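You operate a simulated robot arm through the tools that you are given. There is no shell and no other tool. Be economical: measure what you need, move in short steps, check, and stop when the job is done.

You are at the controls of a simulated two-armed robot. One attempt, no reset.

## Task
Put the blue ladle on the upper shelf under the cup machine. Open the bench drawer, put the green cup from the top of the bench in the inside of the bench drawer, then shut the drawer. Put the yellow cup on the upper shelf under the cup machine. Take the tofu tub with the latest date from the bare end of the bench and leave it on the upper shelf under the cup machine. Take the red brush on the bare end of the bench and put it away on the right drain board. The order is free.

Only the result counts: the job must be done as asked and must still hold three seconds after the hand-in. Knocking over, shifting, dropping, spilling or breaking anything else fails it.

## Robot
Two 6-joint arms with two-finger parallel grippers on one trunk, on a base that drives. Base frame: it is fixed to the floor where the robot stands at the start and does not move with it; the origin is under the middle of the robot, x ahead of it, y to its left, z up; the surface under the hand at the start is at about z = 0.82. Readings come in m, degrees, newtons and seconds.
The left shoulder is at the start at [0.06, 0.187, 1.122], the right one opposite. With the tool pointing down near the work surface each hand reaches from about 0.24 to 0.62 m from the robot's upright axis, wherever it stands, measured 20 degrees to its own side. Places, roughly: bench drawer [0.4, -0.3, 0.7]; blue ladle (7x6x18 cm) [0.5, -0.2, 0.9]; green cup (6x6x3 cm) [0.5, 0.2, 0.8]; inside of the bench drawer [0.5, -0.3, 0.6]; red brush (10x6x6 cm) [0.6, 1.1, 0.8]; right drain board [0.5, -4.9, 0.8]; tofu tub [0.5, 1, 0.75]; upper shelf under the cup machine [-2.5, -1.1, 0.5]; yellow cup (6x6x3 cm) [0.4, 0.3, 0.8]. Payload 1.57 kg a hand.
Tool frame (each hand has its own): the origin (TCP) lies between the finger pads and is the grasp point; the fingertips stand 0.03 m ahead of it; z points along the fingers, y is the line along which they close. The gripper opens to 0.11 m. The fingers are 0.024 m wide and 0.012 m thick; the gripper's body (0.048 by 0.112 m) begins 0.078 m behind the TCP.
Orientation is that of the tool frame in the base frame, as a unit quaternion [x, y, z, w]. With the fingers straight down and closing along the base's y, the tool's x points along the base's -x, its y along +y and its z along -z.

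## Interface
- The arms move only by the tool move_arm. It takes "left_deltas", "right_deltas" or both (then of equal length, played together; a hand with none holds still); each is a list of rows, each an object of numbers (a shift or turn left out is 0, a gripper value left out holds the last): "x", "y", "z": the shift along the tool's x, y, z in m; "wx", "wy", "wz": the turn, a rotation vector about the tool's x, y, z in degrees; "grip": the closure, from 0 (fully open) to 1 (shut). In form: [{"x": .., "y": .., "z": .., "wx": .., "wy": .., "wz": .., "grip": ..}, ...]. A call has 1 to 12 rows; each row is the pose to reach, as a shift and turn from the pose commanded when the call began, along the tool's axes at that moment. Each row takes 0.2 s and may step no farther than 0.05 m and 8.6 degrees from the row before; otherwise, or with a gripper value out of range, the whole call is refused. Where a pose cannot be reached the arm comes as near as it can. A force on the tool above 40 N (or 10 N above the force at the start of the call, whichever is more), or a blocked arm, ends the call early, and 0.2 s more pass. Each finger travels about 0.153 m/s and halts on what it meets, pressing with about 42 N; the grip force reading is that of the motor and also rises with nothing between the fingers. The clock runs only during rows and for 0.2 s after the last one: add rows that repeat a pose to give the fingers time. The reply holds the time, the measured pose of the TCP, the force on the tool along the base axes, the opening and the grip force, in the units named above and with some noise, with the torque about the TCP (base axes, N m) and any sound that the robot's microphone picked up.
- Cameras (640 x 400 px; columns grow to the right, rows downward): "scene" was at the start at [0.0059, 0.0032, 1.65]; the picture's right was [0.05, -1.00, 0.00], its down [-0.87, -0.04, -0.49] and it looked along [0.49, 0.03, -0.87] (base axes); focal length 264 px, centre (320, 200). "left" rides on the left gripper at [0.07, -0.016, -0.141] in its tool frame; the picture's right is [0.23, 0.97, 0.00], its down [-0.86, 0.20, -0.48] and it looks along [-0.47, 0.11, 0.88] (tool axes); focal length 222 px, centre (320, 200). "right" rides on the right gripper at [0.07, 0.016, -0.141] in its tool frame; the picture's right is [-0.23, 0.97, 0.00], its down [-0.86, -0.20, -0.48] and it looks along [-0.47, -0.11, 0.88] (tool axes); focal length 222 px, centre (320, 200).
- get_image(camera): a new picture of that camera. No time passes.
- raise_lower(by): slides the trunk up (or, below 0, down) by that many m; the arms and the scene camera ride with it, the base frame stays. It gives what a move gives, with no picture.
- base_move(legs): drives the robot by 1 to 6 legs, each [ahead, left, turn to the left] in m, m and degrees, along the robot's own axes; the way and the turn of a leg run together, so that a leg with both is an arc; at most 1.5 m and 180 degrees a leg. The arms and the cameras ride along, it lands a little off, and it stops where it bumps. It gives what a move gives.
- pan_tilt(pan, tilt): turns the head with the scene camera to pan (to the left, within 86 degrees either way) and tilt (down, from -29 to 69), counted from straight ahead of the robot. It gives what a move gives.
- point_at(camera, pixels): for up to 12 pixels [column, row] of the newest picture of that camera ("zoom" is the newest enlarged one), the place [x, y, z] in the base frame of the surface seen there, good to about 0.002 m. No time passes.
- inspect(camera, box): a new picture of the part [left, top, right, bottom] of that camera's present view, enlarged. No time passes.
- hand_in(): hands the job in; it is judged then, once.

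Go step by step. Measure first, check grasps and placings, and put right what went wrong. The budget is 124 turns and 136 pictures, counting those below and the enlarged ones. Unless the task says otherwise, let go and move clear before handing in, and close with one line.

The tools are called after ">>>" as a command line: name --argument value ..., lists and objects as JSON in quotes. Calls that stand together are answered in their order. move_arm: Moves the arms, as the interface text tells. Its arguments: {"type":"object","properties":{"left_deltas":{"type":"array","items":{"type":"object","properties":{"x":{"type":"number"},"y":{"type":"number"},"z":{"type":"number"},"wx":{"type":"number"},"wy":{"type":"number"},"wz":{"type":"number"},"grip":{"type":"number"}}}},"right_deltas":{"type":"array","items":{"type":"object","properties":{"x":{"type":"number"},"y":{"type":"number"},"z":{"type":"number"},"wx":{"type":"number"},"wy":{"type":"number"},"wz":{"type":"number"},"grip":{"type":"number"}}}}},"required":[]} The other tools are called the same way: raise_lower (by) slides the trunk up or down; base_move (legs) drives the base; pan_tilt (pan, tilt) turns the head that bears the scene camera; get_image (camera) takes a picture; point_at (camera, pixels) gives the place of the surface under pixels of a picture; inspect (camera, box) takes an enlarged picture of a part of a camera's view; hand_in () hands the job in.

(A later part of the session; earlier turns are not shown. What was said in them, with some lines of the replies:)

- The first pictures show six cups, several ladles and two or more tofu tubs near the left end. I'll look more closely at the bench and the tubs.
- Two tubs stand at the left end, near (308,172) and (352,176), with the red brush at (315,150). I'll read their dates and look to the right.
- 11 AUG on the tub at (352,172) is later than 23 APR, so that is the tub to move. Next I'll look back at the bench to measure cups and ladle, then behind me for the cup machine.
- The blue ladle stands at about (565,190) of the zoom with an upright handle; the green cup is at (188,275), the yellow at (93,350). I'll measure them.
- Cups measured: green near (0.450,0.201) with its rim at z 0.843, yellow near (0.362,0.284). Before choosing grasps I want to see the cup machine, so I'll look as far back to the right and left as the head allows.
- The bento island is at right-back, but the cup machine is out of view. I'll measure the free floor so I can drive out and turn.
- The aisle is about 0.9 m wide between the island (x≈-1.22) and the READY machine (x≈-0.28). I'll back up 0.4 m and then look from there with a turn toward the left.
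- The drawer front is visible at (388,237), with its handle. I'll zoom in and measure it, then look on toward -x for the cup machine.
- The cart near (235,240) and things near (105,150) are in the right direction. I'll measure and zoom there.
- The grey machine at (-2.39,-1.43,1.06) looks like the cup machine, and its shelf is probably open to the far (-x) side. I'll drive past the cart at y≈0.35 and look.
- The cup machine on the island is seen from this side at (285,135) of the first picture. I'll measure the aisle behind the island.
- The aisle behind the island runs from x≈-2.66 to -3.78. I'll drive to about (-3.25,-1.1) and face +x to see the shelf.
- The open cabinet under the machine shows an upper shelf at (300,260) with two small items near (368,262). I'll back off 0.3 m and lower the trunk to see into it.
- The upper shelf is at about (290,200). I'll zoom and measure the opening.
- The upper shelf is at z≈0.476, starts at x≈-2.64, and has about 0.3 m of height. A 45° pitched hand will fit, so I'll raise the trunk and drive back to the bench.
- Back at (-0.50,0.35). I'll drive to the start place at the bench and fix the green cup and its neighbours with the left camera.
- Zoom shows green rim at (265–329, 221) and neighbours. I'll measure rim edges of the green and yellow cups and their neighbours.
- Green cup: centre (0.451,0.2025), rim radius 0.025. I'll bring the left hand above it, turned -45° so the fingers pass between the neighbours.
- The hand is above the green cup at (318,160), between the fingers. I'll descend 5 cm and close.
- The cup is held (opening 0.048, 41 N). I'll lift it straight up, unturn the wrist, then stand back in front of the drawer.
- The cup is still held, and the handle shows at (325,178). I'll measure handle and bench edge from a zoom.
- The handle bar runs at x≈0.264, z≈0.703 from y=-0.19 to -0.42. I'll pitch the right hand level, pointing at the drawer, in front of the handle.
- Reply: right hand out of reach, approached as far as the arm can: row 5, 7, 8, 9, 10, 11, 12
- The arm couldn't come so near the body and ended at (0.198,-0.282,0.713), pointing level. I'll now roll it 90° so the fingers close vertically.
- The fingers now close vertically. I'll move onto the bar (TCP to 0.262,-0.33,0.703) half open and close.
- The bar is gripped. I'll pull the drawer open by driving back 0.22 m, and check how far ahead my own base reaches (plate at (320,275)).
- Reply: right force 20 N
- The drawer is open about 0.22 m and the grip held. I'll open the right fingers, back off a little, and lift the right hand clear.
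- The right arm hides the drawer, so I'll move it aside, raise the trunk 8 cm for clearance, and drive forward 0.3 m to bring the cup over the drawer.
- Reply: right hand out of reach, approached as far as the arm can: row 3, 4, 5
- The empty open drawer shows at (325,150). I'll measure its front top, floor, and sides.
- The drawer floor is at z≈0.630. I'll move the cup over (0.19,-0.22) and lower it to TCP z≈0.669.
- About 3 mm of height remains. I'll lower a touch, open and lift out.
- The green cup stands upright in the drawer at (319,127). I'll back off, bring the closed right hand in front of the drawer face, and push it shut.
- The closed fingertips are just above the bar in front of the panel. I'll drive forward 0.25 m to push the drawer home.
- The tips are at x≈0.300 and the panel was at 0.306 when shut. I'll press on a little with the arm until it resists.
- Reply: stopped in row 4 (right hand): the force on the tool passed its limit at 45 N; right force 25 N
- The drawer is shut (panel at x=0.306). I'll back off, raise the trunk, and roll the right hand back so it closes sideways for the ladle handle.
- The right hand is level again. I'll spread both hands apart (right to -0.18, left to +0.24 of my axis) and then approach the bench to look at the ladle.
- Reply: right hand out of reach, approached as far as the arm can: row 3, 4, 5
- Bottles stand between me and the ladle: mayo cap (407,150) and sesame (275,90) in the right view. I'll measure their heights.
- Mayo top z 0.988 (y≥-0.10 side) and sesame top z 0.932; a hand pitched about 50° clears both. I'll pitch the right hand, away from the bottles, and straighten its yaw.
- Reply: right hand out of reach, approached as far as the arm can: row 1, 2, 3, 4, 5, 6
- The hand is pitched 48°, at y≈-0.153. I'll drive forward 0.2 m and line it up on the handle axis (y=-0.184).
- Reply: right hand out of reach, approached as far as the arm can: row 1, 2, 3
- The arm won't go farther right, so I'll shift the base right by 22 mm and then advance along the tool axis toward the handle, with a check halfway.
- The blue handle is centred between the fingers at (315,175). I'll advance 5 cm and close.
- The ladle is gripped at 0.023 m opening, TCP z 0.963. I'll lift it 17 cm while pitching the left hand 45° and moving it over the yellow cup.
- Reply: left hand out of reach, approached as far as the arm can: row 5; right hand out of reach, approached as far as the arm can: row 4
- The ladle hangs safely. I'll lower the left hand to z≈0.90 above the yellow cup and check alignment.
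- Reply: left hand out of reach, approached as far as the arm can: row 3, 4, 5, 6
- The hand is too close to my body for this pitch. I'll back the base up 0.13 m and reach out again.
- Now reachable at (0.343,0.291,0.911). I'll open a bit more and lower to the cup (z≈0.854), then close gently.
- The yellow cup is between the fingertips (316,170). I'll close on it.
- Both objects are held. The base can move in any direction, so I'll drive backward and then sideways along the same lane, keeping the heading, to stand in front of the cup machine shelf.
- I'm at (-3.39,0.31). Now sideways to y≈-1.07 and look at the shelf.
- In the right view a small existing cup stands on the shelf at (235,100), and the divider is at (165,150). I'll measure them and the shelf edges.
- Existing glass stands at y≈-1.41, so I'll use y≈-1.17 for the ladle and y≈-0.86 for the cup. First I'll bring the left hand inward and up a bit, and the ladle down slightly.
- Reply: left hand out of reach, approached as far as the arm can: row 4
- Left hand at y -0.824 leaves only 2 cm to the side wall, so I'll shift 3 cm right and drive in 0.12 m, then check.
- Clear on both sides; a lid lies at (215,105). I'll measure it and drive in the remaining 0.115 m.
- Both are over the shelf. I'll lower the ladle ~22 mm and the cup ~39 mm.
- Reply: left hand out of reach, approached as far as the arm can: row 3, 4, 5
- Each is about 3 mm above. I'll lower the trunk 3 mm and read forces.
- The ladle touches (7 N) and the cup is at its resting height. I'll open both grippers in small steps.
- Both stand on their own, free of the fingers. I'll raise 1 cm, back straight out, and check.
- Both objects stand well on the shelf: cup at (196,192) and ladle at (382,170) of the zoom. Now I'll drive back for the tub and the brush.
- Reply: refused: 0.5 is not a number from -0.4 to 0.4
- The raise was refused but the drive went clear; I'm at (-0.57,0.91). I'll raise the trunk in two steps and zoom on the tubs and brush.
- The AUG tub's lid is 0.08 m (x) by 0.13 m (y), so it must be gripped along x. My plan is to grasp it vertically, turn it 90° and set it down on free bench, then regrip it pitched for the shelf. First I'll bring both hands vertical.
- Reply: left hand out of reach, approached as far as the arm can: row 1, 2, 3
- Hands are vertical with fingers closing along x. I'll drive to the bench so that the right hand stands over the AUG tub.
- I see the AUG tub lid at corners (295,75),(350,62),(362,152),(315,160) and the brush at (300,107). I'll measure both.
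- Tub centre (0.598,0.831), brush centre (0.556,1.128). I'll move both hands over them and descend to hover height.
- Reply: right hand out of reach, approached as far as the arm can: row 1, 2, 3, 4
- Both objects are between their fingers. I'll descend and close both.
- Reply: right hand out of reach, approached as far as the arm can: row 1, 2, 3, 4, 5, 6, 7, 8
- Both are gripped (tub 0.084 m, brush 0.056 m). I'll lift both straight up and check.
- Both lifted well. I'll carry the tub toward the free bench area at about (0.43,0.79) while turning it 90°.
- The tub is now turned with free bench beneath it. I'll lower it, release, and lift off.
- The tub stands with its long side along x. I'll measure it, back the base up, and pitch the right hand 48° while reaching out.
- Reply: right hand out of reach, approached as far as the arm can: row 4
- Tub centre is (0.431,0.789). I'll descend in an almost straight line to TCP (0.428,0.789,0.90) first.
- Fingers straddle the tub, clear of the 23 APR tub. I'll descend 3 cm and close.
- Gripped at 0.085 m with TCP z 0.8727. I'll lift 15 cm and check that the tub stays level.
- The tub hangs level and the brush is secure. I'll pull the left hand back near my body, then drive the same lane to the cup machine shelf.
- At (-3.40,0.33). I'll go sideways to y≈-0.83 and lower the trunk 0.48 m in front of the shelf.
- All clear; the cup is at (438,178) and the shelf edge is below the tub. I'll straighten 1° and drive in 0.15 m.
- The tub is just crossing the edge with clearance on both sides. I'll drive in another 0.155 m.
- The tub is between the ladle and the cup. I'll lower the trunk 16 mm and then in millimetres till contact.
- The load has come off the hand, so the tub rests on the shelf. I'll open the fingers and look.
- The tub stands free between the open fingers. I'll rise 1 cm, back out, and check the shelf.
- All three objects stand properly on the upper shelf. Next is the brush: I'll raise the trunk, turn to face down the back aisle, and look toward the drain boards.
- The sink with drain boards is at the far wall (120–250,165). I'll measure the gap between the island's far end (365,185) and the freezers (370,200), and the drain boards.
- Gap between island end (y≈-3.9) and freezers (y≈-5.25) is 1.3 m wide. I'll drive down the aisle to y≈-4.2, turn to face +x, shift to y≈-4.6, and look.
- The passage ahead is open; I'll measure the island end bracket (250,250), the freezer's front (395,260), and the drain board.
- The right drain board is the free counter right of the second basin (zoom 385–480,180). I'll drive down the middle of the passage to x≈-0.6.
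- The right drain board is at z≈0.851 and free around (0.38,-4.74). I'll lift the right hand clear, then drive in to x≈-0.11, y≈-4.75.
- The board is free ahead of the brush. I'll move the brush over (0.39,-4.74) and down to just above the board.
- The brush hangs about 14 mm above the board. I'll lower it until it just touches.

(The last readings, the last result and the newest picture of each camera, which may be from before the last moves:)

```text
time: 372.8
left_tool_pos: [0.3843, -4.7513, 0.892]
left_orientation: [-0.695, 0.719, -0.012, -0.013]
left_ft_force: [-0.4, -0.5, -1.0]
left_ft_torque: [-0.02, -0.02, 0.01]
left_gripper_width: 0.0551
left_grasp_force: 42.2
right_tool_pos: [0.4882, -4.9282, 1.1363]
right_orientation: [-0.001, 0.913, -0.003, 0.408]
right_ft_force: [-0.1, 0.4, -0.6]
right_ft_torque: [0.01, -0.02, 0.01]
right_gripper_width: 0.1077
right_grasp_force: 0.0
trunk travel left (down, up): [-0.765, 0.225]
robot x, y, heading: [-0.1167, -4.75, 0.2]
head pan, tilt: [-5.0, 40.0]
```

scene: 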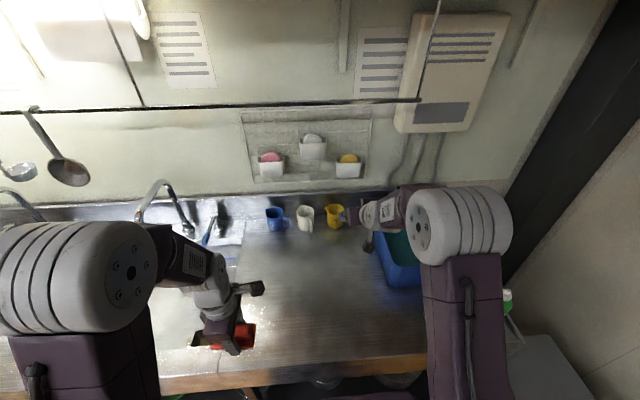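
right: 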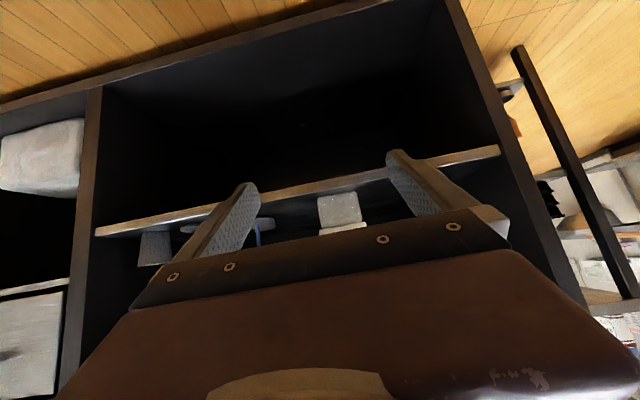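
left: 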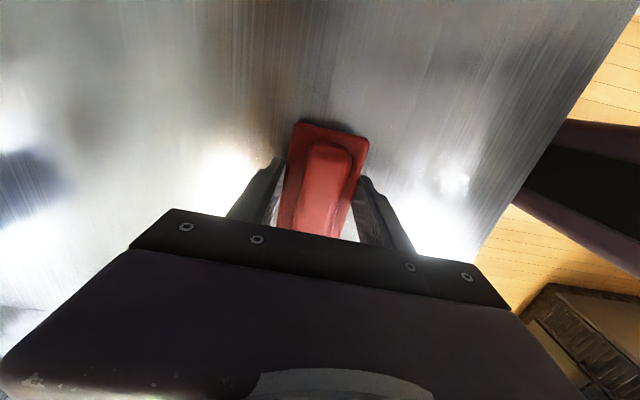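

>>> move_arm --left_deltas '[{"z": 0.0015}, {"z": 0.003}, {"z": 0.003}, {"z": 0.003, "grip": 0.45}, {"z": 0.003, "grip": 0.35}, {"z": 0.003, "grip": 0.25}, {"z": 0.003, "grip": 0.2}, {"z": -0.03}, {"z": -0.07}, {"z": -0.11}, {"z": -0.14}]'

>>> get_image --camera "left"

```text
time: 375.2
left_tool_pos: [0.3851, -4.748, 1.0308]
left_orientation: [-0.695, 0.719, -0.012, -0.013]
left_ft_force: [0.6, 0.3, 0.2]
left_ft_torque: [0.0, 0.01, -0.01]
left_gripper_width: 0.0879
left_grasp_force: 0.0
right_tool_pos: [0.4869, -4.9268, 1.1379]
right_orientation: [-0.001, 0.913, -0.003, 0.409]
right_ft_force: [0.1, 0.5, 0.8]
right_ft_torque: [-0.04, 0.03, -0.02]
right_gripper_width: 0.1079
right_grasp_force: 0.1
trunk travel left (down, up): [-0.765, 0.225]
robot x, y, heading: [-0.1164, -4.7458, 0.1]
head pan, tilt: [-5.0, 40.0]
```

```text
31 pictures are left
```

left: 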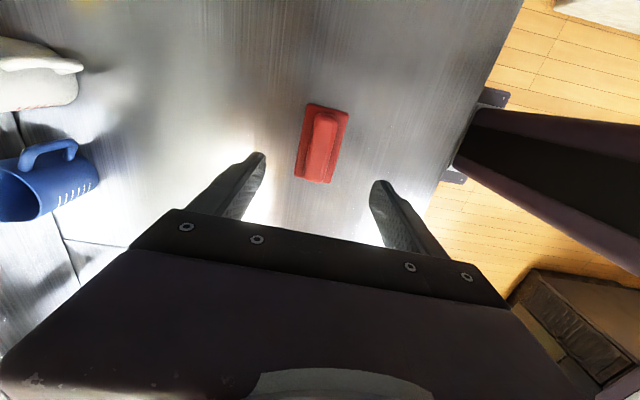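

The brush stands on the right drain board at (322,143). I'll back off and take a last look.

>>> base_move --legs '[[-0.45, 0, 0]]'

>>> inspect --camera "scene" --box '[160, 120, 460, 300]'

```text
time: 377.9
left_tool_pos: [-0.0631, -4.7495, 1.0307]
left_orientation: [-0.695, 0.719, -0.012, -0.013]
left_ft_force: [0.0, 0.1, 0.4]
left_ft_torque: [0.01, 0.02, -0.01]
left_gripper_width: 0.0881
left_grasp_force: 0.0
right_tool_pos: [0.0398, -4.9301, 1.1366]
right_orientation: [-0.001, 0.913, -0.003, 0.407]
right_ft_force: [0.6, -0.4, 0.5]
right_ft_torque: [0.0, -0.01, -0.01]
right_gripper_width: 0.108
right_grasp_force: 0.1
trunk travel left (down, up): [-0.765, 0.225]
robot x, y, heading: [-0.5637, -4.7454, 0.2]
head pan, tilt: [-5.0, 40.0]
```

```text
2.13 times, centred on (310, 210) of scene
```

zoom: 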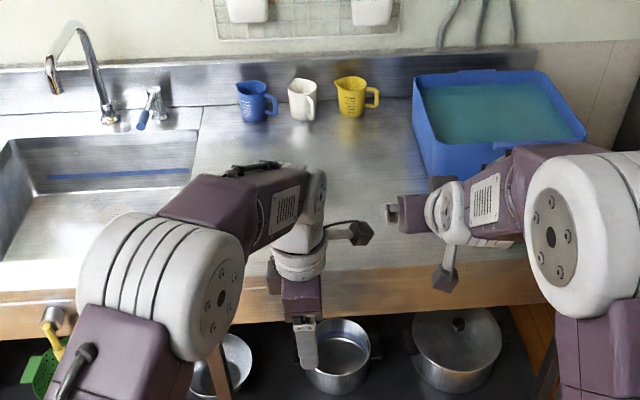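

The brush is hidden behind the left arm in this view, but the left camera showed it standing free on the board, and nothing else there has moved. Both hands are empty and clear, so I'm handing in.

>>> hand_in

```text
The job is handed in.
```

I handed the job in with everything done as asked. The blue ladle, yellow cup and 11 AUG tofu tub are on the upper shelf under the cup machine, the green cup is in the shut bench drawer, and the red brush is on the right drain board.
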